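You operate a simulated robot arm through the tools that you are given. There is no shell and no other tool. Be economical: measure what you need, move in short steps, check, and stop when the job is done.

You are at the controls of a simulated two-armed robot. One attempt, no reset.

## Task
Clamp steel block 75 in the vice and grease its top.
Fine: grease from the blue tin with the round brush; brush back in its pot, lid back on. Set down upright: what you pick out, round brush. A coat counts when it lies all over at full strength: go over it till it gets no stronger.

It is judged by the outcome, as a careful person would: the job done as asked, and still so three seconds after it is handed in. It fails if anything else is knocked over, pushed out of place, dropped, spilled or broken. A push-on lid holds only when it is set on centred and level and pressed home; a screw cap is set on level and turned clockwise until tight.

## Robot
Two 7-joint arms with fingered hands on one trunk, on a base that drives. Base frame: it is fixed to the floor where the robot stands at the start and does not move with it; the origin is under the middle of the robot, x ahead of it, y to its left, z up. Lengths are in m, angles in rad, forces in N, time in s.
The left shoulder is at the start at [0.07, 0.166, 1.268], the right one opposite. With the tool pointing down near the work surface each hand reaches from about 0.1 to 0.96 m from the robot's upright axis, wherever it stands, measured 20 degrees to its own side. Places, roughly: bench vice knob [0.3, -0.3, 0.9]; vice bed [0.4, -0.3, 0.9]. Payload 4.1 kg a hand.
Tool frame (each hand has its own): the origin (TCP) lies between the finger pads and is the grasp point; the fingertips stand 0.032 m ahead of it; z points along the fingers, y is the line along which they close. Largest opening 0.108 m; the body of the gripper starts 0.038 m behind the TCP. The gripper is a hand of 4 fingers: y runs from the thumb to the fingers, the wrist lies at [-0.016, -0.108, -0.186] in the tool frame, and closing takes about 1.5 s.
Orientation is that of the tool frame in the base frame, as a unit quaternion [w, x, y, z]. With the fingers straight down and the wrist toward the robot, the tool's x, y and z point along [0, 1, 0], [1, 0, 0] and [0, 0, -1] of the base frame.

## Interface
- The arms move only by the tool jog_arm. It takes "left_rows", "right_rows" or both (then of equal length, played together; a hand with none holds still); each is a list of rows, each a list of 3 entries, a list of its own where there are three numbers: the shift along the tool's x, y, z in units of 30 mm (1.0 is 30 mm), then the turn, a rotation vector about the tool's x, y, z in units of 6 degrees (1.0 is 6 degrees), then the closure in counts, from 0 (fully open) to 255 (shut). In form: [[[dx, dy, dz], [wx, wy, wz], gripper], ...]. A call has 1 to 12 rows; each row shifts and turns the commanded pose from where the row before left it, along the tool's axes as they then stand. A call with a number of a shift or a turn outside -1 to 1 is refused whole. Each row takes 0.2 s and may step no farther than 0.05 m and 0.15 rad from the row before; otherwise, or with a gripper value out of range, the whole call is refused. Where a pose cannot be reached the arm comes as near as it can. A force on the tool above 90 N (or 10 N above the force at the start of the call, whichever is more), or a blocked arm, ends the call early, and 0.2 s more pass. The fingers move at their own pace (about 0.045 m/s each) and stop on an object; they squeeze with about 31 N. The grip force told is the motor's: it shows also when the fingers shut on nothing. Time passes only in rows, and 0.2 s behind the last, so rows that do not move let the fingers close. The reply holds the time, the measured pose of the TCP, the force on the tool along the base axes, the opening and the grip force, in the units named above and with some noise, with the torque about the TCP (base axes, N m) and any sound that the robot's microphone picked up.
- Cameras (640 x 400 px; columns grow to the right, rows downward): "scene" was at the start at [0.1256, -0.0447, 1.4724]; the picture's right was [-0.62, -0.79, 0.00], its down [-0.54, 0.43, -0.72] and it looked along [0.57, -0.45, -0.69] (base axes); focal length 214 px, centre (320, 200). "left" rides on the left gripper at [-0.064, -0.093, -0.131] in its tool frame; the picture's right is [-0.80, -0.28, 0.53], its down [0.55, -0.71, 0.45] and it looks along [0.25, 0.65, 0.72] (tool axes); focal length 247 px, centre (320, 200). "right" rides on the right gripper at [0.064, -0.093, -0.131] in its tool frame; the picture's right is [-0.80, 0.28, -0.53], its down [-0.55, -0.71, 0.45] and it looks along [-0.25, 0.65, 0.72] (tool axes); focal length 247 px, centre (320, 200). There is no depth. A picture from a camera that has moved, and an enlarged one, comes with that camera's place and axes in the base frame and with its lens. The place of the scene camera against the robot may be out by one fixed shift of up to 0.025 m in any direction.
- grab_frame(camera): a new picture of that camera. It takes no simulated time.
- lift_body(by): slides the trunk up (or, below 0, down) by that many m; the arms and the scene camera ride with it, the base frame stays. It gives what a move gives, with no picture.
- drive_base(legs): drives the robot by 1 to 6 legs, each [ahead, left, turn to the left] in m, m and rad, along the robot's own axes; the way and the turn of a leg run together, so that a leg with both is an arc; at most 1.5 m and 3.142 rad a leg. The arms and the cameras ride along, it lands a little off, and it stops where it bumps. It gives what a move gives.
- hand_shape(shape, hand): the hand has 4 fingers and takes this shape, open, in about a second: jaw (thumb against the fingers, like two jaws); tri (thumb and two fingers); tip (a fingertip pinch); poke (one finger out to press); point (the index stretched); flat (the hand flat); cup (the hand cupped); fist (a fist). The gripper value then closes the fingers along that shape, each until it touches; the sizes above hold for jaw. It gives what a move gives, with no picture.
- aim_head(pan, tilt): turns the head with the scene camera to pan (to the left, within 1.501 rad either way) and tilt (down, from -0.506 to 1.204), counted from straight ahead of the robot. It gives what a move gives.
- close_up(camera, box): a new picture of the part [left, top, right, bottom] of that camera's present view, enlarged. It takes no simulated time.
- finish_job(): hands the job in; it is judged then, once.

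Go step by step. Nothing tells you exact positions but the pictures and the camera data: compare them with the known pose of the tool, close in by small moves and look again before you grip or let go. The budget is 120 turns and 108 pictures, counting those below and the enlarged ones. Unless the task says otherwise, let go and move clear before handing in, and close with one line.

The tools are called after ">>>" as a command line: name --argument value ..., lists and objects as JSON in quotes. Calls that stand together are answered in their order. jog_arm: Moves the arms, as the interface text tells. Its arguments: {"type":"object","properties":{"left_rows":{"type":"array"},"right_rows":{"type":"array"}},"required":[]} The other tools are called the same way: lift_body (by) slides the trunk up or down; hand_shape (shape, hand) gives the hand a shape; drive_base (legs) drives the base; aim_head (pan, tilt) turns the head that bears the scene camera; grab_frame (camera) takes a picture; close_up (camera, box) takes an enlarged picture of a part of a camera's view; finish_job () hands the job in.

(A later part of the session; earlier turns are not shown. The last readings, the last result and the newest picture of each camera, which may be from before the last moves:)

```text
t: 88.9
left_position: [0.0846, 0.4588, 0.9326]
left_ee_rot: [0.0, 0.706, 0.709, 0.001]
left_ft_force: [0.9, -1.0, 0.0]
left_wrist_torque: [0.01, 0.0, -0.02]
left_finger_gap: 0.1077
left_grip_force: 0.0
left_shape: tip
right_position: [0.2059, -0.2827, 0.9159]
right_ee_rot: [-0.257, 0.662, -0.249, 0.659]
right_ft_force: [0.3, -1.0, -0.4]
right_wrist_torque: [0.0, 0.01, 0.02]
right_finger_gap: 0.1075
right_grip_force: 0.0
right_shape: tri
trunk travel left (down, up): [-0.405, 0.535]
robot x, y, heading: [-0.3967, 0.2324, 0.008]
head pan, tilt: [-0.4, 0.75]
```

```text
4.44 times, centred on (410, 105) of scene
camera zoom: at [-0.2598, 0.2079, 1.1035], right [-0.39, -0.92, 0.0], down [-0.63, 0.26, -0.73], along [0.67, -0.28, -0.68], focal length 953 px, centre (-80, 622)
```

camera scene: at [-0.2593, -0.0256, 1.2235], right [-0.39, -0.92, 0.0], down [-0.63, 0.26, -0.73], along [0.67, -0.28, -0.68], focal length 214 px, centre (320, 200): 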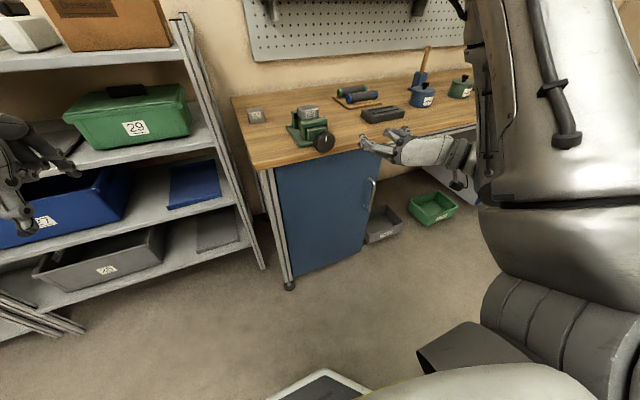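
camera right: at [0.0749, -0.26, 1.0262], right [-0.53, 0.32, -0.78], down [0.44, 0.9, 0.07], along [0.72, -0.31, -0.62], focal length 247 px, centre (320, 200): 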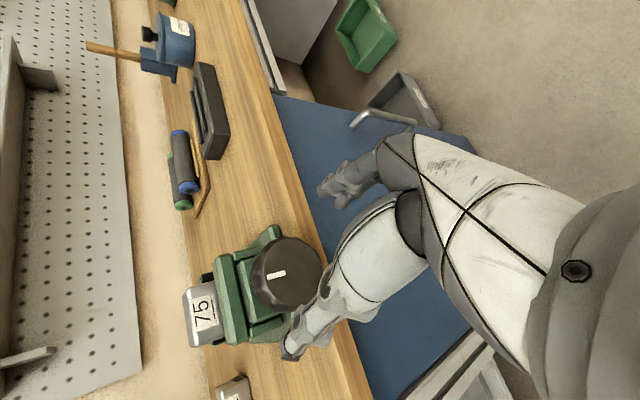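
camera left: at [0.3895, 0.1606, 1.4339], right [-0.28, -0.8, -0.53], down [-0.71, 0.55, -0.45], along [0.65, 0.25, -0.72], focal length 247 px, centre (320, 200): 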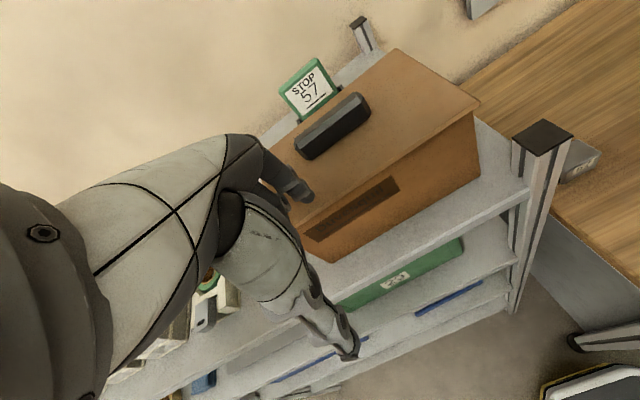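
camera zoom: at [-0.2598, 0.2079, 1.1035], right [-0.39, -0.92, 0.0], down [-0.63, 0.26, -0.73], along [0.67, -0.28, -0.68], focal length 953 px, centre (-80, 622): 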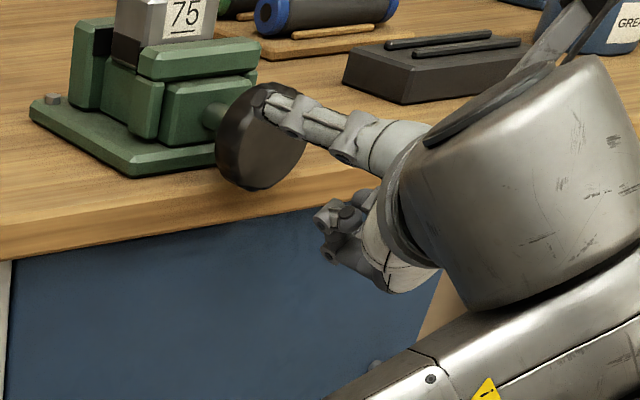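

The knob centre seems nearer z≈.92, y≈−.279. I nudge up, advance around the knob and close softly, reading forces for centring.

>>> jog_arm --right_rows '[[[0.19, -0.17, 0], [0, 0, 0], 0], [[0, 0, 0.6], [0, 0, 0], 0], [[0, 0, 0.6], [0, 0, 0], 0], [[0, 0, 0.4], [0, 0, 0], 0], [[0, 0, 0], [0, 0, 0], 0]]'

>>> grab_frame --camera "right"

>>> close_up --camera "scene" --box '[340, 60, 480, 150]'

```text
t: 90.1
left_position: [0.0837, 0.4586, 0.932]
left_ee_rot: [0.0, 0.706, 0.708, 0.0]
left_ft_force: [-0.5, -0.2, -0.5]
left_wrist_torque: [-0.01, 0.04, 0.01]
left_finger_gap: 0.1076
left_grip_force: 0.0
left_shape: tip
right_position: [0.2556, -0.2808, 0.9243]
right_ee_rot: [-0.257, 0.66, -0.251, 0.659]
right_ft_force: [0.8, 0.0, -0.7]
right_wrist_torque: [0.02, 0.01, -0.01]
right_finger_gap: 0.1078
right_grip_force: 0.1
right_shape: tri
trunk travel left (down, up): [-0.405, 0.535]
robot x, y, heading: [-0.3969, 0.2351, 0.006]
head pan, tilt: [-0.4, 0.75]
```

```text
56 pictures are left
camera right: at [0.1234, -0.2587, 1.0352], right [-0.54, 0.32, -0.78], down [0.44, 0.9, 0.07], along [0.72, -0.31, -0.62], focal length 247 px, centre (320, 200)
```

right: 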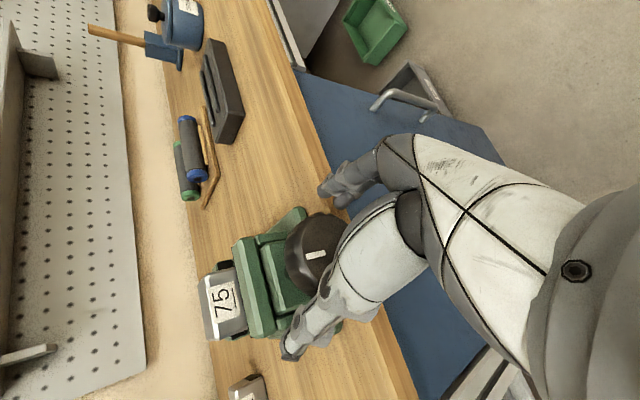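

```text
4.44 times, centred on (410, 105) of scene
camera zoom: at [-0.2598, 0.2078, 1.1035], right [-0.39, -0.92, 0.0], down [-0.63, 0.26, -0.73], along [0.67, -0.28, -0.68], focal length 953 px, centre (-80, 622)
```

zoom: 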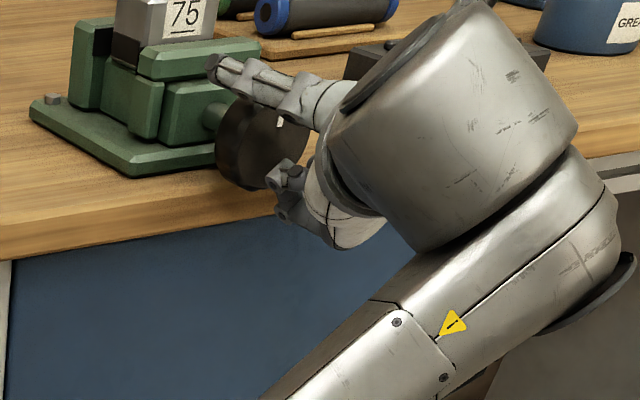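

Thumb and fingers straddle the knob nicely. I draw back 5 mm for bench clearance and close.

>>> jog_arm --right_rows '[[[0, 0, -0.17], [0, 0, 0], 0], [[0, 0, 0], [0, 0, 0], 255], [[0, 0, 0], [0, 0, 0], 255], [[0, 0, 0], [0, 0, 0], 255], [[0, 0, 0], [0, 0, 0], 255], [[0, 0, 0], [0, 0, 0], 255], [[0, 0, 0], [0, 0, 0], 255], [[0, 0, 0], [0, 0, 0], 255], [[0, 0, 0], [0, 0, 0], 255]]'

>>> grab_frame --camera "right"

```text
t: 92.1
left_position: [0.0839, 0.4596, 0.9317]
left_ee_rot: [0.0, 0.706, 0.708, 0.0]
left_ft_force: [0.6, 0.0, -0.1]
left_wrist_torque: [0.0, -0.03, -0.03]
left_finger_gap: 0.1076
left_grip_force: 0.1
left_shape: tip
right_position: [0.2493, -0.2818, 0.9264]
right_ee_rot: [-0.257, 0.661, -0.25, 0.659]
right_ft_force: [3.4, -3.1, 4.0]
right_wrist_torque: [0.17, -0.12, -0.12]
right_finger_gap: 0.0537
right_grip_force: 31.0
right_shape: tri
trunk travel left (down, up): [-0.405, 0.535]
robot x, y, heading: [-0.3952, 0.2364, 0.001]
head pan, tilt: [-0.4, 0.75]
```

```text
54 pictures are left
camera right: at [0.1181, -0.259, 1.0356], right [-0.53, 0.32, -0.78], down [0.44, 0.9, 0.07], along [0.72, -0.31, -0.62], focal length 247 px, centre (320, 200)
```

right: 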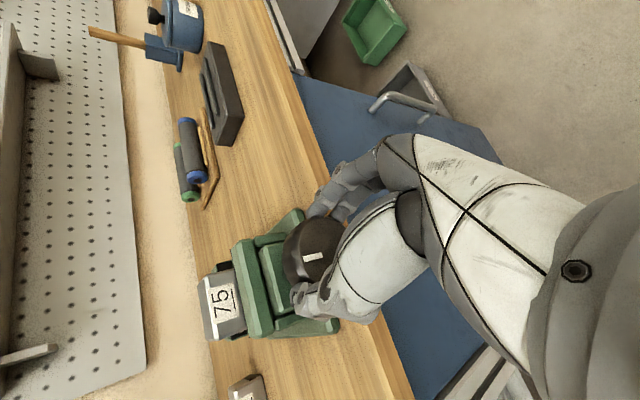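

Gripped with little side force. I turn clockwise 72°.

>>> jog_arm --right_rows '[[[0, 0.03, 0], [0, 0, 1], 255], [[0, 0.03, 0], [0, 0, 1], 255], [[0, 0.03, 0], [0, 0, 1], 255], [[0, 0.03, 0], [0, 0, 1], 255], [[0, 0.03, 0], [0, 0, 1], 255], [[0, 0.03, 0], [0, 0, 1], 255], [[0, 0.03, 0], [0, 0, 1], 255], [[0, 0.03, 0], [0, 0, 1], 255], [[0, 0.03, 0], [0, 0, 1], 255], [[0, 0.03, 0], [0, 0, 1], 255], [[0, 0.03, 0], [0, 0, 1], 255], [[0, 0.03, 0], [0, 0, 1], 255]]'

>>> grab_frame --camera "right"

>>> close_up --camera "scene" --box '[340, 60, 480, 150]'

```text
t: 94.7
left_position: [0.0847, 0.4577, 0.9315]
left_ee_rot: [0.0, 0.706, 0.708, 0.001]
left_ft_force: [1.4, 0.6, -0.1]
left_wrist_torque: [0.0, 0.01, -0.01]
left_finger_gap: 0.1078
left_grip_force: 0.2
left_shape: tip
right_position: [0.2488, -0.2854, 0.913]
right_ee_rot: [0.596, -0.388, 0.591, -0.38]
right_ft_force: [1.9, -15.9, -2.5]
right_wrist_torque: [-0.04, -0.07, -0.43]
right_finger_gap: 0.0526
right_grip_force: 30.8
right_shape: tri
trunk travel left (down, up): [-0.405, 0.535]
robot x, y, heading: [-0.3957, 0.2312, -0.0]
head pan, tilt: [-0.4, 0.75]
```

```text
53 pictures are left
camera right: at [0.1196, -0.3864, 0.9725], right [-0.54, 0.84, 0.07], down [0.45, 0.22, 0.87], along [0.71, 0.5, -0.49], focal length 247 px, centre (320, 200)
```

right: 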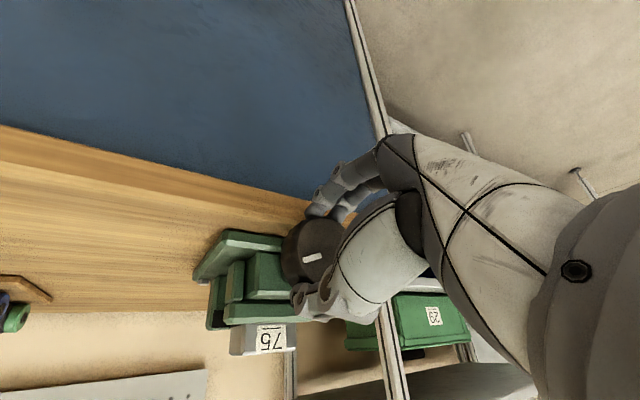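

```text
4.44 times, centred on (410, 105) of scene
camera zoom: at [-0.2593, 0.2054, 1.1033], right [-0.39, -0.92, 0.0], down [-0.63, 0.27, -0.73], along [0.67, -0.28, -0.68], focal length 953 px, centre (-80, 622)
```

zoom: 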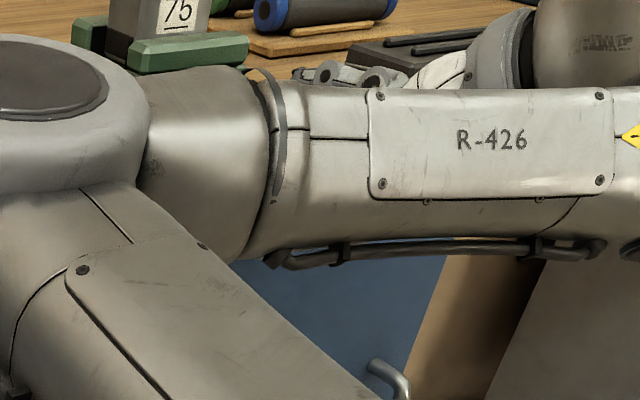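

The knob's mark turned along with the hand and the jaw is advancing. I continue the stroke with a small side correction.

>>> jog_arm --right_rows '[[[0.1, 0.03, 0], [0, 0, 1], 255], [[0.01, 0.03, 0], [0, 0, 1], 255], [[0.01, 0.03, 0], [0, 0, 1], 255], [[0.01, 0.03, 0], [0, 0, 1], 255], [[0.01, 0.03, 0], [0, 0, 1], 255], [[0.01, 0.03, 0], [0, 0, 1], 255], [[0.01, 0.03, 0], [0, 0, 1], 255], [[0.01, 0.03, 0], [0, 0, 1], 255], [[0.01, 0.03, 0], [0, 0, 1], 255], [[0.01, 0.03, 0], [0, 0, 1], 255], [[0.01, 0.03, 0], [0, 0, 1], 255], [[0.01, 0.03, 0], [0, 0, 1], 255]]'

>>> jog_arm --right_rows '[[[0, 0.03, 0], [0, 0, 1], 255], [[0, 0.03, 0], [0, 0, 1], 255], [[0, 0.03, 0], [0, 0, 1], 255], [[0, 0.03, 0], [0, 0, 1], 255], [[0, 0.03, 0], [0, 0, 1], 255], [[0, 0.03, 0], [0, 0, 1], 255]]'

>>> grab_frame --camera "right"

>>> close_up --camera "scene" --box '[340, 50, 420, 110]'

```text
t: 97.3
left_position: [0.0857, 0.4562, 0.9307]
left_ee_rot: [-0.002, 0.706, 0.709, 0.0]
left_ft_force: [-1.2, -0.4, -0.6]
left_wrist_torque: [-0.03, -0.01, 0.0]
left_finger_gap: 0.1073
left_grip_force: 0.0
left_shape: tip
right_position: [0.2515, -0.282, 0.8988]
right_ee_rot: [0.7, 0.035, 0.712, 0.041]
right_ft_force: [-13.7, 1.1, -49.1]
right_wrist_torque: [-1.81, 1.1, 0.46]
right_finger_gap: 0.0477
right_grip_force: 30.8
right_shape: tri
trunk travel left (down, up): [-0.405, 0.535]
robot x, y, heading: [-0.4008, 0.2335, 0.003]
head pan, tilt: [-0.4, 0.75]
```

```text
t: 97.8
left_position: [0.089, 0.4579, 0.9291]
left_ee_rot: [-0.003, 0.706, 0.709, -0.001]
left_ft_force: [0.1, 0.8, -1.0]
left_wrist_torque: [-0.06, -0.02, -0.01]
left_finger_gap: 0.1079
left_grip_force: 0.0
left_shape: tip
right_position: [0.2509, -0.2845, 0.903]
right_ee_rot: [0.678, 0.072, 0.728, 0.071]
right_ft_force: [6.3, 1.4, -58.1]
right_wrist_torque: [-1.71, 1.34, 0.01]
right_finger_gap: 0.0479
right_grip_force: 30.6
right_shape: tri
right hand out of reach, approached as far as the arm can: row 1, 2
trunk travel left (down, up): [-0.405, 0.535]
robot x, y, heading: [-0.3944, 0.2339, 0.002]
head pan, tilt: [-0.4, 0.75]
stopped in row 2 (right hand): the force on the tool passed its limit (the readings are from after the stop); the commanded pose is now the measured one
```

```text
51 pictures are left
camera right: at [0.1148, -0.3649, 0.8314], right [-0.47, 0.12, 0.87], down [0.48, -0.8, 0.37], along [0.74, 0.59, 0.32], focal length 247 px, centre (320, 200)
```

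right: 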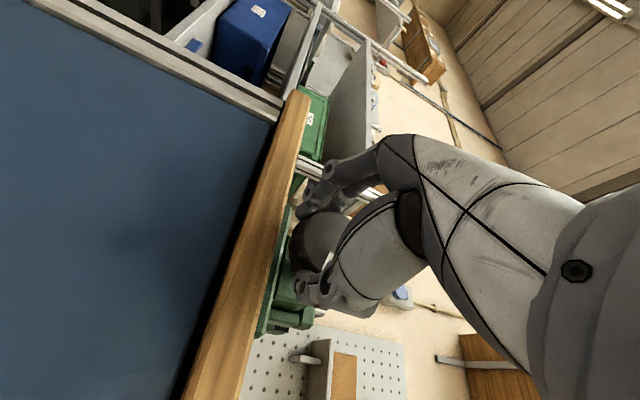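

```text
6.67 times, centred on (380, 80) of scene
camera zoom: at [-0.2524, 0.2054, 1.1024], right [-0.38, -0.92, 0.0], down [-0.64, 0.26, -0.73], along [0.67, -0.28, -0.69], focal length 1430 px, centre (-80, 1000)
```

zoom: 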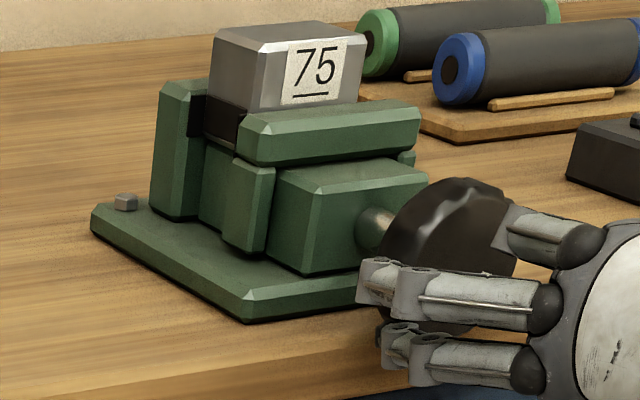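

The knob now resists strongly (−1.8 N·m) and the jaw appears up against the block. I release, back off and inspect.

>>> jog_arm --right_rows '[[[0, 0, 0], [0, 0, 0], 0], [[0, 0, 0], [0, 0, 0], 0], [[0, 0, 0], [0, 0, 0], 0], [[0, 0, 0], [0, 0, 0], 0], [[0, 0, 0], [0, 0, 0], 0], [[0, 0, -0.8], [0, 0, 0], 0], [[0, 0, -0.8], [0, 0, 0], 0], [[0, 0, -0.8], [0, 0, 0], 0], [[0, 0, -0.8], [0, 0, 0], 0]]'

>>> close_up --camera "scene" --box '[340, 50, 420, 110]'

```text
t: 99.8
left_position: [0.0829, 0.4584, 0.9318]
left_ee_rot: [0.0, 0.705, 0.709, 0.0]
left_ft_force: [-0.6, 0.1, 0.4]
left_wrist_torque: [0.01, 0.01, -0.02]
left_finger_gap: 0.1074
left_grip_force: 0.1
left_shape: tip
right_position: [0.1488, -0.2846, 0.9219]
right_ee_rot: [0.688, 0.07, 0.719, 0.07]
right_ft_force: [0.0, -1.4, -0.2]
right_wrist_torque: [0.02, -0.01, -0.03]
right_finger_gap: 0.1078
right_grip_force: 0.2
right_shape: tri
trunk travel left (down, up): [-0.405, 0.535]
robot x, y, heading: [-0.4008, 0.2367, 0.004]
head pan, tilt: [-0.4, 0.75]
```

```text
6.67 times, centred on (380, 80) of scene
camera zoom: at [-0.2604, 0.2079, 1.1035], right [-0.39, -0.92, 0.0], down [-0.63, 0.26, -0.73], along [0.68, -0.28, -0.68], focal length 1430 px, centre (-80, 1000)
```

zoom: 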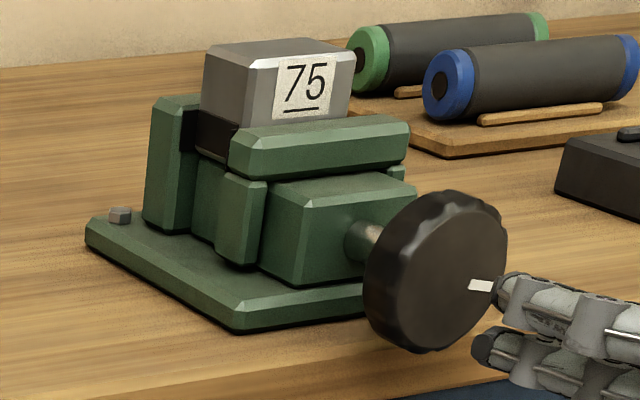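

The mark moved only about 95° before the grip slipped, so I want to verify tightness. I rewind the wrist and look from the angle that shows jaw and block from above.

>>> jog_arm --right_rows '[[[0, 0, 0], [0, 0, -1], 0], [[0, 0, 0], [0, 0, -1], 0], [[0, 0, 0], [0, 0, -1], 0], [[0, 0, 0], [0, 0, -1], 0], [[0, 0, 0], [0, 0, -1], 0], [[0, 0, 0], [0, 0, -1], 0], [[0, 0, 0], [0, 0, -1], 0], [[0, 0, 0], [0, 0, -1], 0], [[0, 0, 0], [0, 0, -1], 0], [[0, 0, 0], [0, 0, -1], 0], [[0, 0, 0], [0, 0, -1], 0], [[0, 0, 0], [0, 0, -1], 0]]'

>>> jog_arm --right_rows '[[[0, 0, 0], [0, 0, -1], 0], [[0, 0, 0], [0, 0, -1], 0], [[0, 0, 0], [0, 0, -1], 0], [[0, 0, 0], [0, 0, -1], 0], [[0, 0, 0], [0, 0, -1], 0], [[0, 0, 0], [0, 0, -1], 0], [[0, 0, 0], [0, 0, -1], 0], [[0, 0, 0], [0, 0, -1], 0], [[0, 0, 0], [0, 0, -1], 0], [[0, 0, 0], [0, 0, -1], 0], [[0, 0, 0], [0, 0, -1], 0], [[0, 0, 0], [0, 0, -1], 0]]'

>>> close_up --camera "right" --box '[120, 200, 320, 390]'

```text
t: 102.4
left_position: [0.0828, 0.4592, 0.9321]
left_ee_rot: [0.0, 0.706, 0.708, 0.0]
left_ft_force: [-0.1, -0.1, -0.9]
left_wrist_torque: [-0.02, 0.01, 0.04]
left_finger_gap: 0.1074
left_grip_force: 0.1
left_shape: tip
right_position: [0.1498, -0.2833, 0.9214]
right_ee_rot: [0.598, -0.366, 0.622, -0.349]
right_ft_force: [0.2, -0.4, 0.0]
right_wrist_torque: [-0.01, 0.01, 0.0]
right_finger_gap: 0.1077
right_grip_force: 0.0
right_shape: tri
trunk travel left (down, up): [-0.405, 0.535]
robot x, y, heading: [-0.4012, 0.2354, 0.004]
head pan, tilt: [-0.4, 0.75]
```

```text
t: 105.0
left_position: [0.0825, 0.4598, 0.9315]
left_ee_rot: [0.0, 0.706, 0.709, -0.001]
left_ft_force: [-0.7, 0.9, -0.4]
left_wrist_torque: [0.01, 0.02, -0.01]
left_finger_gap: 0.1076
left_grip_force: 0.0
left_shape: tip
right_position: [0.1482, -0.2836, 0.92]
right_ee_rot: [-0.279, 0.663, -0.288, 0.633]
right_ft_force: [1.5, 0.1, -0.7]
right_wrist_torque: [-0.03, 0.01, 0.02]
right_finger_gap: 0.1075
right_grip_force: 0.0
right_shape: tri
trunk travel left (down, up): [-0.405, 0.535]
robot x, y, heading: [-0.3949, 0.2332, 0.003]
head pan, tilt: [-0.4, 0.75]
```

```text
2.11 times, centred on (220, 295) of right
camera zoom: at [0.0227, -0.2713, 1.0375], right [-0.57, 0.39, -0.73], down [0.45, 0.88, 0.13], along [0.69, -0.25, -0.68], focal length 520 px, centre (530, 0)
```

zoom: 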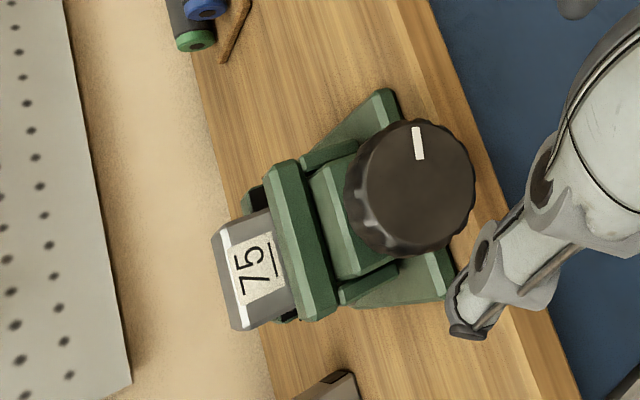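

I regrip better centred (the earlier pinch line was off-centre, hence the slip) and try to tighten further.

>>> jog_arm --right_rows '[[[-0.36, -0.05, 0], [0.32, 0.29, 0], 0], [[0, 0, 0.9], [0, 0, 0], 0], [[0, 0, 0.9], [0, 0, 0], 0], [[0, 0, 0.9], [0, 0, 0], 0], [[0, 0, 0.8], [0, 0, 0], 0], [[0, 0, 0], [0, 0, 0], 255], [[0, 0, 0], [0, 0, 0], 255], [[0, 0, 0], [0, 0, 0], 255], [[0, 0, 0], [0, 0, 0], 255], [[0, 0, 0], [0, 0, 0], 255], [[0, 0, 0], [0, 0, 0], 255], [[0, 0, 0], [0, 0, 0], 255]]'

>>> jog_arm --right_rows '[[[0, 0, 0], [0, 0, 0], 255], [[0, -0.02, 0], [0, 0, 1], 255], [[0, -0.02, 0], [0, 0, 1], 255], [[0, -0.02, 0], [0, 0, 1], 255]]'

```text
t: 107.6
left_position: [0.084, 0.4592, 0.9308]
left_ee_rot: [0.0, 0.705, 0.709, 0.0]
left_ft_force: [0.1, -0.1, 0.7]
left_wrist_torque: [-0.02, 0.0, 0.01]
left_finger_gap: 0.1079
left_grip_force: 0.1
left_shape: tip
right_position: [0.2545, -0.2744, 0.914]
right_ee_rot: [-0.287, 0.648, -0.281, 0.647]
right_ft_force: [0.6, 1.7, -2.8]
right_wrist_torque: [-0.04, 0.08, 0.05]
right_finger_gap: 0.0547
right_grip_force: 31.1
right_shape: tri
trunk travel left (down, up): [-0.405, 0.535]
robot x, y, heading: [-0.3994, 0.2308, 0.001]
head pan, tilt: [-0.4, 0.75]
```

```text
t: 108.6
left_position: [0.0849, 0.4599, 0.9322]
left_ee_rot: [-0.001, 0.706, 0.708, 0.0]
left_ft_force: [-0.2, -0.5, -0.3]
left_wrist_torque: [-0.02, -0.01, -0.01]
left_finger_gap: 0.1075
left_grip_force: 0.0
left_shape: tip
right_position: [0.2535, -0.2729, 0.9147]
right_ee_rot: [-0.384, 0.596, -0.38, 0.593]
right_ft_force: [-1.6, 1.9, -12.5]
right_wrist_torque: [-1.52, 0.29, 0.01]
right_finger_gap: 0.0537
right_grip_force: 31.2
right_shape: tri
trunk travel left (down, up): [-0.405, 0.535]
robot x, y, heading: [-0.3961, 0.2349, 0.003]
head pan, tilt: [-0.4, 0.75]
```

Resistance builds immediately (1.5 N·m). I turn a little more, then look at the mark.

>>> jog_arm --right_rows '[[[0, -0.02, 0], [0, 0, 1], 255], [[0, -0.02, 0], [0, 0, 1], 255], [[0, -0.02, 0], [0, 0, 1], 255], [[0, -0.02, 0], [0, 0, 1], 255]]'

>>> close_up --camera "right" --box '[180, 180, 420, 350]'

```text
t: 109.6
left_position: [0.084, 0.4577, 0.9318]
left_ee_rot: [0.0, 0.706, 0.709, 0.0]
left_ft_force: [-0.5, 0.7, 0.1]
left_wrist_torque: [-0.02, 0.02, 0.01]
left_finger_gap: 0.1077
left_grip_force: 0.1
left_shape: tip
right_position: [0.2538, -0.2726, 0.9178]
right_ee_rot: [-0.499, 0.503, -0.497, 0.502]
right_ft_force: [-1.9, -6.9, -5.5]
right_wrist_torque: [-1.32, 0.12, -0.17]
right_finger_gap: 0.0539
right_grip_force: 31.1
right_shape: tri
trunk travel left (down, up): [-0.405, 0.535]
robot x, y, heading: [-0.3958, 0.2314, 0.003]
head pan, tilt: [-0.4, 0.75]
```

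```text
2.35 times, centred on (300, 265) of right
camera zoom: at [0.1231, -0.338, 1.0115], right [-0.54, 0.79, -0.29], down [0.44, 0.56, 0.7], along [0.72, 0.25, -0.65], focal length 581 px, centre (367, 47)
```

zoom: 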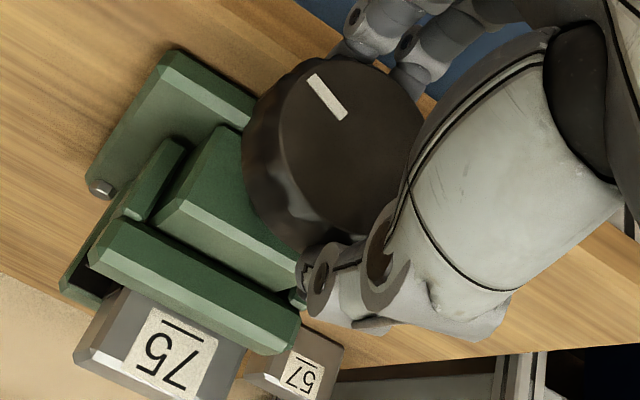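

The knob only slips in the hand now (it hardly turns at ~1.4 N·m): the block is clamped. I release, back off, roll the wrist neutral and raise the trunk again.

>>> jog_arm --right_rows '[[[0, 0, 0], [0, 0, 0], 0], [[0, 0, 0], [0, 0, 0], 0], [[0, 0, 0], [0, 0, 0], 0], [[0, 0, 0], [0, 0, 0], 0], [[0, 0, 0], [0, 0, 0], 0], [[0, 0, -0.9], [0, 0, 0], 0], [[0, 0, -0.9], [0, 0, 0], 0], [[0, 0, -0.9], [0, 0, 0], 0], [[0, 0, -0.9], [0, 0, 0], 0]]'

>>> jog_arm --right_rows '[[[0, 0, 0], [0, 0, 1], 0], [[0, 0, 0], [0, 0, 1], 0], [[0, 0, 0], [0, 0, 1], 0], [[0, 0, 0], [0, 0, 1], 0], [[0, 0, 0], [0, 0, 1], 0], [[0, 0, 0], [0, 0, 1], 0], [[0, 0, 0], [0, 0, 1], 0], [[0, 0, 0], [0, 0, 1], 0], [[0, 0, 0], [0, 0, 1], 0], [[0, 0, 0], [0, 0, 1], 0], [[0, 0, 0], [0, 0, 1], 0], [[0, 0, 0], [0, 0, 1], 0]]'

>>> lift_body --by 0.37

>>> jog_arm --right_rows '[[[0, 0, 0], [0, 0, 1], 0], [[0, 0, 0], [0, 0, 1], 0], [[0, 0, 0], [0, 0, 1], 0], [[0, 0, 0], [0, 1, 0], 0], [[0, 0, 0], [0, 1, 0], 0], [[0, 0, 0], [0, 1, 0], 0], [[0, 0, 0], [0, 1, 0], 0], [[0, 0, 0], [0, 1, 0], 0], [[0, 0, 0], [0, 1, 0], 0], [[0, 0, 0], [0, 1, 0], 0], [[0, 0, 0], [0, 1, 0], 0], [[0, 0, 0], [0, 1, 0], 0]]'

>>> aim_head --pan -0.75 --tilt 0.65

>>> grab_frame --camera "scene"

```text
t: 111.6
left_position: [0.0829, 0.4594, 0.9326]
left_ee_rot: [0.0, 0.706, 0.708, 0.001]
left_ft_force: [0.1, -0.3, -0.6]
left_wrist_torque: [0.02, 0.01, 0.01]
left_finger_gap: 0.1078
left_grip_force: 0.2
left_shape: tip
right_position: [0.1437, -0.2706, 0.9179]
right_ee_rot: [-0.5, 0.504, -0.495, 0.501]
right_ft_force: [0.2, -1.3, -0.6]
right_wrist_torque: [-0.01, -0.02, 0.02]
right_finger_gap: 0.1077
right_grip_force: 0.0
right_shape: tri
trunk travel left (down, up): [-0.405, 0.535]
robot x, y, heading: [-0.3962, 0.2323, 0.001]
head pan, tilt: [-0.4, 0.75]
```

```text
t: 114.2
left_position: [0.0824, 0.4602, 0.9313]
left_ee_rot: [-0.001, 0.706, 0.709, 0.0]
left_ft_force: [-0.1, 0.3, 1.0]
left_wrist_torque: [0.01, -0.02, 0.03]
left_finger_gap: 0.1076
left_grip_force: 0.0
left_shape: tip
right_position: [0.1461, -0.2722, 0.9184]
right_ee_rot: [0.699, -0.115, 0.697, -0.112]
right_ft_force: [0.2, -0.2, 0.0]
right_wrist_torque: [-0.03, 0.01, 0.0]
right_finger_gap: 0.1078
right_grip_force: 0.0
right_shape: tri
trunk travel left (down, up): [-0.405, 0.535]
robot x, y, heading: [-0.3963, 0.2304, 0.0]
head pan, tilt: [-0.4, 0.75]
```

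```text
t: 117.8
left_position: [0.0844, 0.4595, 1.3018]
left_ee_rot: [0.0, 0.706, 0.708, 0.0]
left_ft_force: [0.0, 0.0, -0.4]
left_wrist_torque: [0.02, -0.02, -0.03]
left_finger_gap: 0.108
left_grip_force: 0.0
left_shape: tip
right_position: [0.1445, -0.274, 1.2876]
right_ee_rot: [0.698, -0.115, 0.697, -0.113]
right_ft_force: [-0.2, 0.6, -0.3]
right_wrist_torque: [0.02, 0.03, 0.0]
right_finger_gap: 0.1076
right_grip_force: 0.1
right_shape: tri
trunk travel left (down, up): [-0.775, 0.165]
robot x, y, heading: [-0.3954, 0.235, 0.008]
head pan, tilt: [-0.4, 0.75]
```

```text
t: 120.3
left_position: [0.0836, 0.4595, 1.3027]
left_ee_rot: [0.001, 0.706, 0.708, 0.0]
left_ft_force: [-0.2, 0.3, -0.9]
left_wrist_torque: [-0.03, 0.03, 0.0]
left_finger_gap: 0.1075
left_grip_force: 0.0
left_shape: tip
right_position: [0.1461, -0.2729, 1.2882]
right_ee_rot: [0.309, -0.004, 0.951, -0.005]
right_ft_force: [0.1, 0.2, 0.7]
right_wrist_torque: [0.04, 0.02, -0.03]
right_finger_gap: 0.1074
right_grip_force: 0.0
right_shape: tri
trunk travel left (down, up): [-0.775, 0.165]
robot x, y, heading: [-0.3983, 0.2314, 0.003]
head pan, tilt: [-0.4, 0.75]
```

```text
t: 121.2
left_position: [0.0835, 0.4599, 1.3034]
left_ee_rot: [0.0, 0.706, 0.708, 0.001]
left_ft_force: [-0.3, 0.0, 0.0]
left_wrist_torque: [-0.04, 0.02, 0.0]
left_finger_gap: 0.1078
left_grip_force: 0.1
left_shape: tip
right_position: [0.1447, -0.2724, 1.2884]
right_ee_rot: [0.311, -0.004, 0.95, -0.004]
right_ft_force: [-0.7, -0.5, 0.1]
right_wrist_torque: [-0.02, 0.0, -0.03]
right_finger_gap: 0.108
right_grip_force: 0.2
right_shape: tri
trunk travel left (down, up): [-0.775, 0.165]
robot x, y, heading: [-0.395, 0.2329, 0.005]
head pan, tilt: [-0.75, 0.649]
```

```text
46 pictures are left
camera scene: at [-0.2727, 0.1811, 1.4821], right [-0.68, -0.73, 0.0], down [-0.44, 0.41, -0.8], along [0.58, -0.54, -0.6], focal length 214 px, centre (320, 200)
```

scene: 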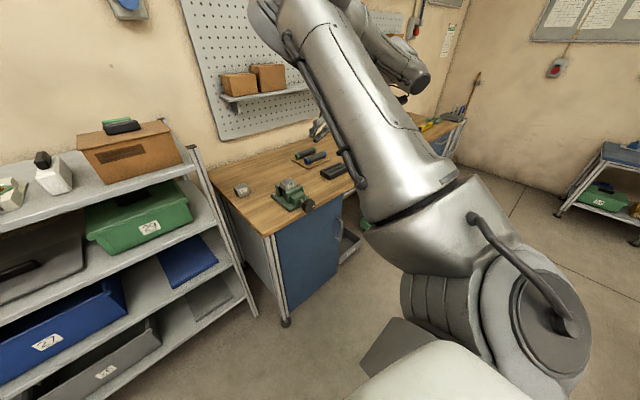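

Everything's clear of the vice. I finish turning the right hand tool‑down, put the hands back to jaw, and drive in front of the grease tin area.

>>> jog_arm --right_rows '[[[0, 0, 0], [0, 1, 0], 0], [[0, 0, 0], [0, 1, 0], 0], [[0, 0, 0], [0, 1, 0], 0], [[0, 0, 0], [0, 1, 0], 0], [[0, 0, 0], [0, 1, 0], 0], [[0, 0, 0], [0, 1, 0], 0]]'

>>> hand_shape --hand "left" --shape "jaw"

>>> drive_base --legs '[[0, -0.88, 0], [0.25, 0, 0]]'

>>> grab_frame --camera "scene"

>>> grab_frame --camera "right"

```text
t: 122.6
left_position: [0.0835, 0.4586, 1.3024]
left_ee_rot: [0.0, 0.706, 0.708, 0.0]
left_ft_force: [0.6, 0.3, -0.3]
left_wrist_torque: [0.01, -0.03, 0.01]
left_finger_gap: 0.1077
left_grip_force: 0.0
left_shape: tip
right_position: [0.1451, -0.2742, 1.2877]
right_ee_rot: [0.0, -0.001, 1.0, -0.006]
right_ft_force: [-0.3, 0.3, -0.2]
right_wrist_torque: [0.02, 0.01, -0.02]
right_finger_gap: 0.1075
right_grip_force: 0.0
right_shape: tri
trunk travel left (down, up): [-0.775, 0.165]
robot x, y, heading: [-0.3955, 0.2315, 0.002]
head pan, tilt: [-0.75, 0.649]
```

```text
t: 123.5
left_position: [0.0837, 0.46, 1.3018]
left_ee_rot: [0.0, 0.706, 0.708, 0.0]
left_ft_force: [0.0, 0.3, -0.3]
left_wrist_torque: [0.0, 0.0, 0.0]
left_finger_gap: 0.1077
left_grip_force: 0.1
left_shape: jaw
right_position: [0.1477, -0.2738, 1.2879]
right_ee_rot: [0.002, -0.003, 1.0, -0.005]
right_ft_force: [0.6, 0.0, -0.6]
right_wrist_torque: [0.02, -0.01, 0.02]
right_finger_gap: 0.1077
right_grip_force: 0.0
right_shape: tri
trunk travel left (down, up): [-0.775, 0.165]
robot x, y, heading: [-0.3947, 0.2313, 0.003]
head pan, tilt: [-0.75, 0.649]
```

```text
t: 129.6
left_position: [0.3347, -0.45, 1.3025]
left_ee_rot: [0.0, 0.713, 0.701, 0.0]
left_ft_force: [-0.1, -0.6, 1.2]
left_wrist_torque: [0.0, -0.02, 0.0]
left_finger_gap: 0.1076
left_grip_force: 0.0
left_shape: jaw
right_position: [0.382, -1.184, 1.2883]
right_ee_rot: [0.001, 0.008, 1.0, -0.006]
right_ft_force: [-1.4, 0.0, 0.7]
right_wrist_torque: [0.0, 0.02, 0.01]
right_finger_gap: 0.1073
right_grip_force: 0.0
right_shape: tri
trunk travel left (down, up): [-0.775, 0.165]
robot x, y, heading: [-0.148, -0.666, -0.021]
head pan, tilt: [-0.75, 0.649]
```

```text
45 pictures are left
camera scene: at [-0.0279, -0.721, 1.4822], right [-0.69, -0.72, 0.0], down [-0.43, 0.42, -0.8], along [0.57, -0.55, -0.6], focal length 214 px, centre (320, 200)
```

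scene: 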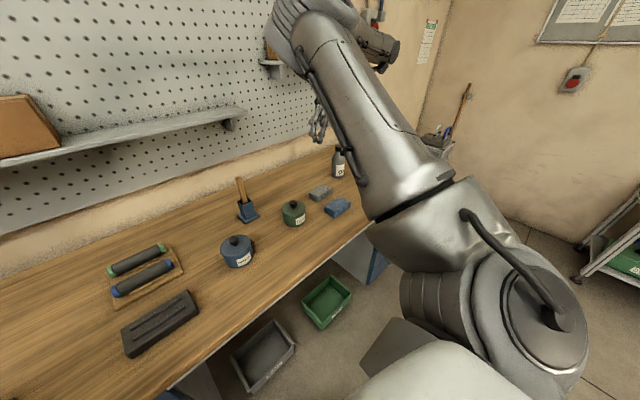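

```text
44 pictures are left
camera right: at [0.3155, -1.2763, 1.4209], right [0.8, 0.28, 0.53], down [0.54, -0.72, -0.44], along [0.26, 0.64, -0.72], focal length 247 px, centre (320, 200)
```

right: 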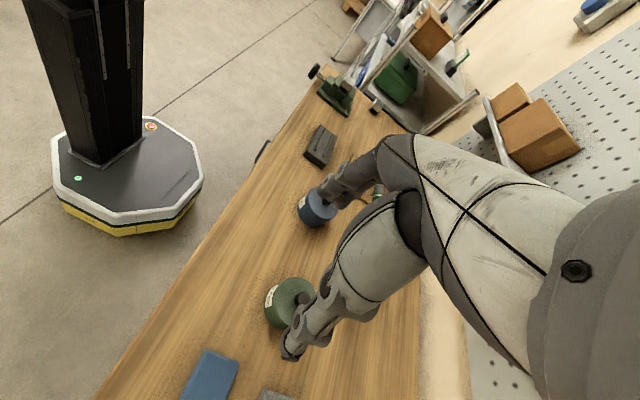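

Good view now. I zoom in on tin, pot and brush.

>>> close_up --camera "scene" --box '[210, 170, 310, 275]'

>>> close_up --camera "right" --box '[270, 150, 410, 260]'

```text
3.81 times, centred on (260, 222) of scene
camera zoom: at [-0.0279, -0.721, 1.4822], right [-0.69, -0.72, 0.0], down [-0.43, 0.42, -0.8], along [0.57, -0.55, -0.6], focal length 817 px, centre (549, 114)
```

zoom: 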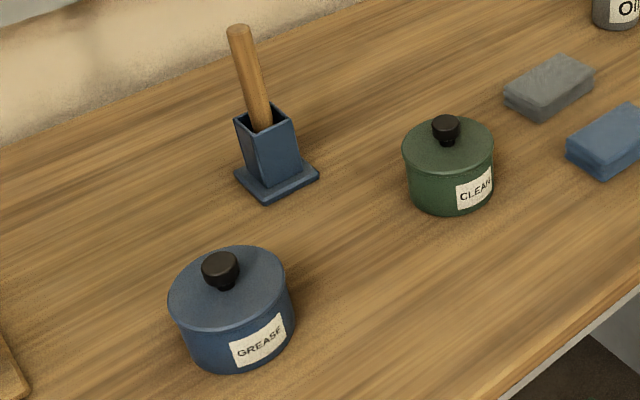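

```text
3.64 times, centred on (340, 205) of right
camera zoom: at [0.3155, -1.2763, 1.4209], right [0.8, 0.28, 0.53], down [0.54, -0.72, -0.44], along [0.26, 0.64, -0.72], focal length 898 px, centre (247, 182)
```

zoom: 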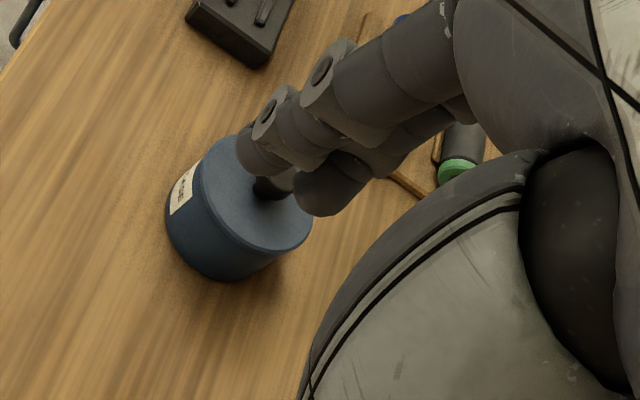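

The blue tin reads GREASE (lid with knob) at about (.498,−.853); the brush stands in the square blue pot behind it. I first swing the right wrist to its default posture to clear the space, and set the left hand to "tri".

>>> jog_arm --right_rows '[[[0, 0, 0], [0, 0, 1], 0], [[0, 0, 0], [0, 0, 1], 0], [[0, 0, 0], [0, 0, 1], 0], [[0, 0, 0], [0, 0, 1], 0], [[0, 0, 0], [0, 0, 1], 0], [[0, 0, 0], [0, 0, 1], 0], [[0, 0, 0], [0, 0, 1], 0], [[0, 0, 0], [0, 0, 1], 0], [[0, 0, 0], [0, 0, 1], 0], [[0, 0, 0], [0, 0, 1], 0], [[0, 0, 0], [0, 0, 1], 0], [[0, 0, 0], [0, 0, 1], 0]]'

>>> jog_arm --right_rows '[[[0, 0, 0], [0, 0, 1], 0], [[0, 0, 0], [0, 0, 1], 0], [[0, 0, 0], [0, 0, 1], 0]]'

>>> hand_shape --hand "left" --shape "tri"

>>> jog_arm --left_rows '[[[-0.9, 0.4, 0.5], [0, 0, 0], 0], [[-0.9, 0.4, 0.5], [0, 0, 0], 0], [[-0.9, 0.4, 0.5], [0, 0, 0], 0], [[-0.9, 0.4, 0.5], [0, 0, 0], 0], [[-0.9, 0.4, 0.5], [0, 0, 0], 0], [[-0.9, 0.4, 0.5], [0, 0, 0], 0], [[-0.9, 0.4, 0.5], [0, 0, 0], 0], [[-0.9, 0.4, 0.5], [0, 0, 0], 0], [[-0.9, 0.4, 0.5], [0, 0, 0], 0], [[-0.9, 0.4, 0.5], [0, 0, 0], 0], [[0, 0, 0], [0, 0, 0], 0]]'

>>> grab_frame --camera "left"

>>> grab_frame --camera "scene"

```text
t: 132.2
left_position: [0.336, -0.4492, 1.3019]
left_ee_rot: [0.0, 0.713, 0.701, 0.001]
left_ft_force: [-1.1, 0.4, -0.3]
left_wrist_torque: [-0.02, -0.01, -0.02]
left_finger_gap: 0.1079
left_grip_force: 0.1
left_shape: jaw
right_position: [0.382, -1.1852, 1.2885]
right_ee_rot: [0.004, 0.595, 0.804, -0.005]
right_ft_force: [0.6, -0.9, 0.4]
right_wrist_torque: [-0.03, 0.01, 0.02]
right_finger_gap: 0.1078
right_grip_force: 0.0
right_shape: tri
trunk travel left (down, up): [-0.775, 0.165]
robot x, y, heading: [-0.1504, -0.6657, -0.017]
head pan, tilt: [-0.75, 0.649]
```

```text
t: 133.0
left_position: [0.3356, -0.4518, 1.3021]
left_ee_rot: [0.0, 0.713, 0.701, 0.0]
left_ft_force: [-0.3, 0.3, -0.1]
left_wrist_torque: [0.01, 0.0, 0.02]
left_finger_gap: 0.1074
left_grip_force: 0.1
left_shape: jaw
right_position: [0.3814, -1.185, 1.2884]
right_ee_rot: [0.005, 0.713, 0.701, -0.003]
right_ft_force: [0.5, -0.3, 0.1]
right_wrist_torque: [-0.01, 0.01, -0.01]
right_finger_gap: 0.1078
right_grip_force: 0.0
right_shape: tri
trunk travel left (down, up): [-0.775, 0.165]
robot x, y, heading: [-0.149, -0.6659, -0.016]
head pan, tilt: [-0.75, 0.649]
```

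```text
t: 133.9
left_position: [0.3355, -0.4501, 1.3019]
left_ee_rot: [0.0, 0.714, 0.7, 0.0]
left_ft_force: [-0.2, 0.6, -0.3]
left_wrist_torque: [-0.02, 0.01, 0.0]
left_finger_gap: 0.1078
left_grip_force: 0.2
left_shape: tri
right_position: [0.3825, -1.1848, 1.2879]
right_ee_rot: [0.005, 0.713, 0.701, -0.002]
right_ft_force: [-0.6, 0.2, -0.6]
right_wrist_torque: [0.02, -0.01, 0.01]
right_finger_gap: 0.1078
right_grip_force: 0.0
right_shape: tri
trunk travel left (down, up): [-0.775, 0.165]
robot x, y, heading: [-0.1495, -0.6655, -0.013]
head pan, tilt: [-0.75, 0.649]
```

```text
t: 136.3
left_position: [0.4526, -0.7195, 1.1548]
left_ee_rot: [0.0, 0.714, 0.701, -0.001]
left_ft_force: [-0.6, 0.5, 0.4]
left_wrist_torque: [-0.03, -0.03, -0.02]
left_finger_gap: 0.1077
left_grip_force: 0.1
left_shape: tri
right_position: [0.3821, -1.1852, 1.2883]
right_ee_rot: [0.005, 0.713, 0.702, -0.004]
right_ft_force: [-1.0, 0.3, -0.1]
right_wrist_torque: [0.0, 0.0, -0.01]
right_finger_gap: 0.1079
right_grip_force: 0.0
right_shape: tri
trunk travel left (down, up): [-0.775, 0.165]
robot x, y, heading: [-0.1497, -0.6642, -0.015]
head pan, tilt: [-0.75, 0.649]
```

```text
41 pictures are left
camera left: at [0.359, -0.781, 1.2857], right [-0.3, -0.79, -0.53], down [-0.7, 0.56, -0.45], along [0.65, 0.24, -0.72], focal length 247 px, centre (320, 200)
```

left: 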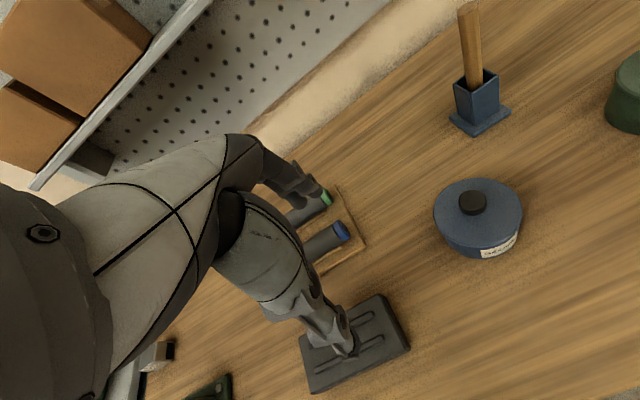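

```text
40 pictures are left
camera scene: at [-0.0269, -0.72, 1.4822], right [-0.69, -0.72, 0.0], down [-0.43, 0.42, -0.8], along [0.57, -0.55, -0.6], focal length 214 px, centre (320, 200)
```

scene: 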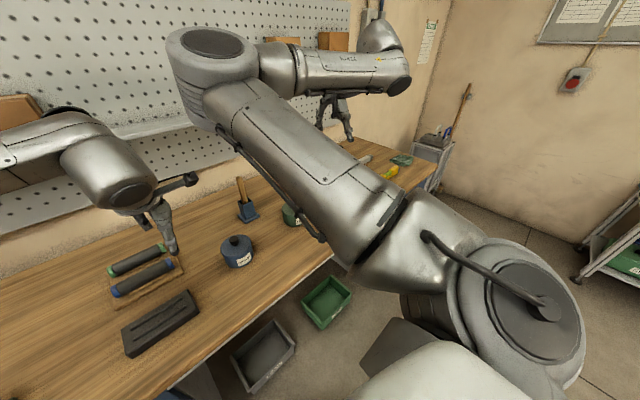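

The right arm's elbow hangs over the tin region, so the right hand had better do the lid. Left view fixes tin knob at (.497,−.854) and the brush handle top near (.662,−.98,1.08). I retract the left hand and bring the right hand over the tin.

>>> jog_arm --left_rows '[[[1, -0.6, -0.5], [0, 0, 0], 0], [[1, -0.6, -0.5], [0, 0, 0], 0], [[1, -0.6, -0.5], [0, 0, 0], 0], [[1, -0.6, 0], [0, 0, 0], 0], [[1, -0.6, 0], [0, 0, 0], 0], [[1, 0, 0], [0, 0, 0], 0], [[1, 0, 0], [0, 0, 0], 0], [[1, 0, 0], [0, 0, 0], 0], [[1, 0, 0], [0, 0, 0], 0], [[1, 0, 0], [0, 0, 0], 0]]'

>>> jog_arm --right_rows '[[[0.92, 0.3, 0.4], [0, 0, 0], 0], [[0.92, 0.3, 0.4], [0, 0, 0], 0], [[0.92, 0.3, 0.4], [0, 0, 0], 0], [[0.92, 0.3, 0.4], [0, 0, 0], 0], [[0.92, 0.3, 0.4], [0, 0, 0], 0], [[0.92, 0.3, 0.4], [0, 0, 0], 0], [[0.92, 0.3, 0.4], [0, 0, 0], 0], [[0.92, 0.3, 0.4], [0, 0, 0], 0], [[0.92, 0.3, 0.4], [0, 0, 0], 0], [[0.92, 0.3, 0.4], [0, 0, 0], 0], [[0.92, 0.3, 0.4], [0, 0, 0], 0], [[0.92, 0.3, 0.4], [0, 0, 0], 0]]'

>>> grab_frame --camera "right"

```text
t: 138.5
left_position: [0.3637, -0.4173, 1.1981]
left_ee_rot: [0.0, 0.713, 0.701, -0.001]
left_ft_force: [0.2, 0.3, 0.5]
left_wrist_torque: [-0.01, -0.03, -0.01]
left_finger_gap: 0.1079
left_grip_force: 0.1
left_shape: tri
right_position: [0.3809, -1.1846, 1.2887]
right_ee_rot: [0.006, 0.713, 0.701, -0.003]
right_ft_force: [0.6, 0.6, 0.3]
right_wrist_torque: [-0.05, 0.0, -0.03]
right_finger_gap: 0.1079
right_grip_force: 0.0
right_shape: tri
trunk travel left (down, up): [-0.775, 0.165]
robot x, y, heading: [-0.1501, -0.6653, -0.023]
head pan, tilt: [-0.75, 0.649]
```

```text
t: 140.5
left_position: [0.3668, -0.422, 1.1964]
left_ee_rot: [-0.002, 0.713, 0.701, 0.0]
left_ft_force: [-0.6, -0.5, 0.1]
left_wrist_torque: [0.02, 0.04, -0.02]
left_finger_gap: 0.1074
left_grip_force: 0.0
left_shape: tri
right_position: [0.4057, -1.0218, 1.0317]
right_ee_rot: [-0.095, 0.75, 0.646, -0.101]
right_ft_force: [0.7, 1.0, -0.2]
right_wrist_torque: [0.04, 0.03, -0.01]
right_finger_gap: 0.1078
right_grip_force: 0.1
right_shape: tri
trunk travel left (down, up): [-0.775, 0.165]
robot x, y, heading: [-0.1479, -0.667, -0.014]
head pan, tilt: [-0.75, 0.649]
stopped in row 9 (right hand): the arm was blocked; the commanded pose is now the measured one
```

```text
39 pictures are left
camera right: at [0.3636, -0.9473, 1.1815], right [0.3, -0.84, 0.46], down [-0.87, -0.43, -0.22], along [0.38, -0.33, -0.86], focal length 247 px, centre (320, 200)
```

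right: 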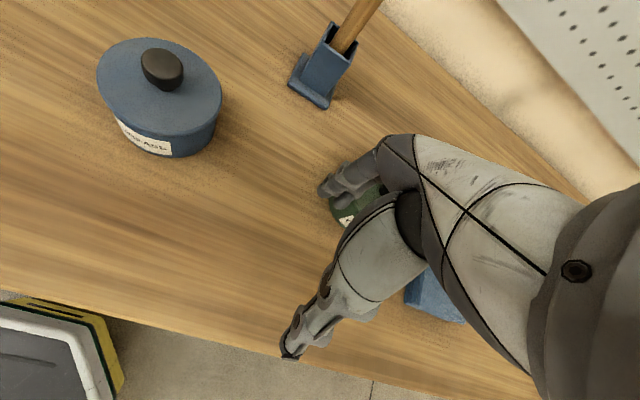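

The arm got blocked and tilted. I look at the scene to see what stopped it.

>>> aim_head --pan -0.45 --tilt 0.6

>>> grab_frame --camera "scene"

```text
t: 141.3
left_position: [0.3646, -0.4189, 1.1967]
left_ee_rot: [0.0, 0.713, 0.701, 0.0]
left_ft_force: [0.1, -0.6, 0.4]
left_wrist_torque: [-0.04, -0.03, -0.03]
left_finger_gap: 0.1076
left_grip_force: 0.2
left_shape: tri
right_position: [0.4028, -1.0193, 1.0344]
right_ee_rot: [-0.094, 0.75, 0.647, -0.101]
right_ft_force: [-0.6, 0.2, -0.3]
right_wrist_torque: [-0.03, -0.04, 0.01]
right_finger_gap: 0.1077
right_grip_force: 0.0
right_shape: tri
trunk travel left (down, up): [-0.775, 0.165]
robot x, y, heading: [-0.1486, -0.664, -0.019]
head pan, tilt: [-0.45, 0.6]
```

```text
38 pictures are left
camera scene: at [-0.011, -0.6996, 1.4865], right [-0.45, -0.89, 0.0], down [-0.5, 0.25, -0.83], along [0.74, -0.37, -0.56], focal length 214 px, centre (320, 200)
```

scene: 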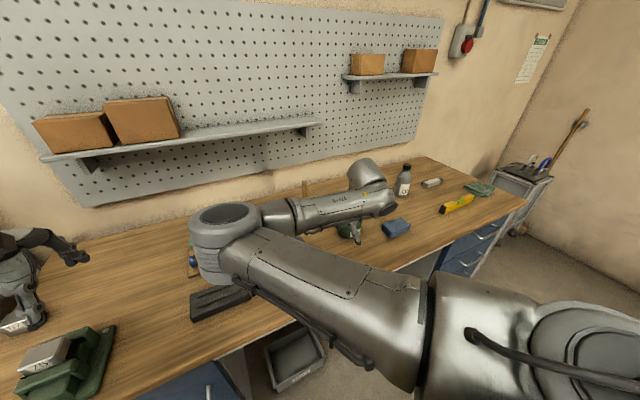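

The right elbow hangs low over the dark pad – too cramped. I raise the trunk, back the base off so the arm can extend, and right the hand's orientation.

>>> lift_body --by 0.15

>>> close_up --camera "scene" --box '[0, 170, 440, 400]'

>>> drive_base --legs '[[-0.22, 0, 0.019]]'

>>> grab_frame --camera "scene"

```text
t: 143.0
left_position: [0.3653, -0.4191, 1.3471]
left_ee_rot: [-0.001, 0.713, 0.701, -0.001]
left_ft_force: [0.3, 0.4, -0.2]
left_wrist_torque: [0.01, -0.01, -0.02]
left_finger_gap: 0.1077
left_grip_force: 0.0
left_shape: tri
right_position: [0.4031, -1.0189, 1.1823]
right_ee_rot: [-0.094, 0.751, 0.646, -0.101]
right_ft_force: [0.1, -0.7, 0.4]
right_wrist_torque: [-0.03, 0.0, -0.04]
right_finger_gap: 0.1075
right_grip_force: 0.0
right_shape: tri
trunk travel left (down, up): [-0.925, 0.015]
robot x, y, heading: [-0.1498, -0.6662, -0.016]
head pan, tilt: [-0.45, 0.6]
```

```text
1.45 times, centred on (220, 285) of scene
camera zoom: at [-0.0102, -0.7002, 1.6363], right [-0.45, -0.89, 0.0], down [-0.5, 0.25, -0.82], along [0.74, -0.37, -0.57], focal length 312 px, centre (466, 76)
```

zoom: 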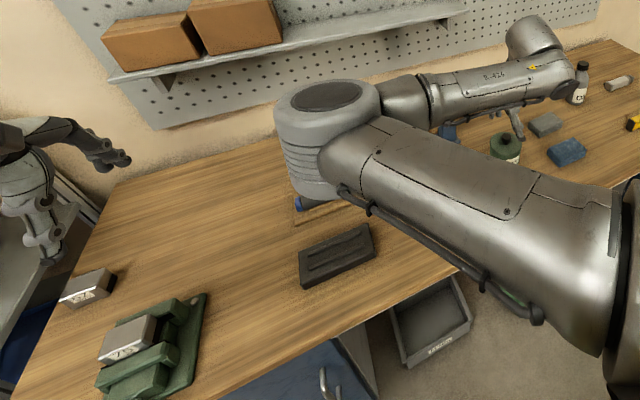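

```text
t: 144.7
left_position: [0.141, -0.4107, 1.3458]
left_ee_rot: [-0.001, 0.709, 0.705, -0.001]
left_ft_force: [-0.4, 0.4, 0.2]
left_wrist_torque: [0.01, 0.01, -0.02]
left_finger_gap: 0.1075
left_grip_force: 0.0
left_shape: tri
right_position: [0.1875, -1.0086, 1.1811]
right_ee_rot: [-0.094, 0.746, 0.651, -0.103]
right_ft_force: [0.8, 0.6, 0.1]
right_wrist_torque: [0.03, -0.01, 0.0]
right_finger_gap: 0.1078
right_grip_force: 0.0
right_shape: tri
trunk travel left (down, up): [-0.925, 0.015]
robot x, y, heading: [-0.3725, -0.6643, -0.004]
head pan, tilt: [-0.45, 0.6]
```

```text
36 pictures are left
camera scene: at [-0.2294, -0.696, 1.6359], right [-0.44, -0.9, 0.0], down [-0.51, 0.25, -0.82], along [0.74, -0.36, -0.57], focal length 214 px, centre (320, 200)
```

scene: 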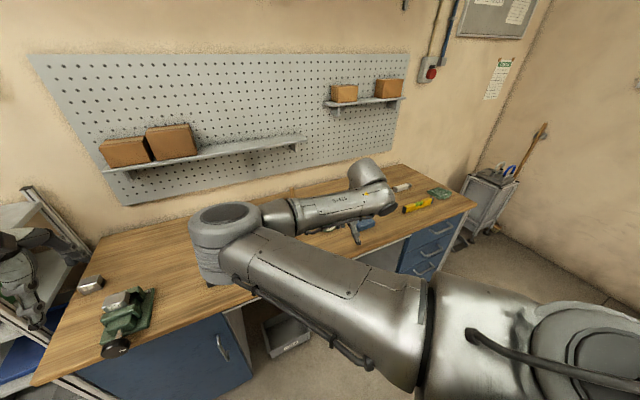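

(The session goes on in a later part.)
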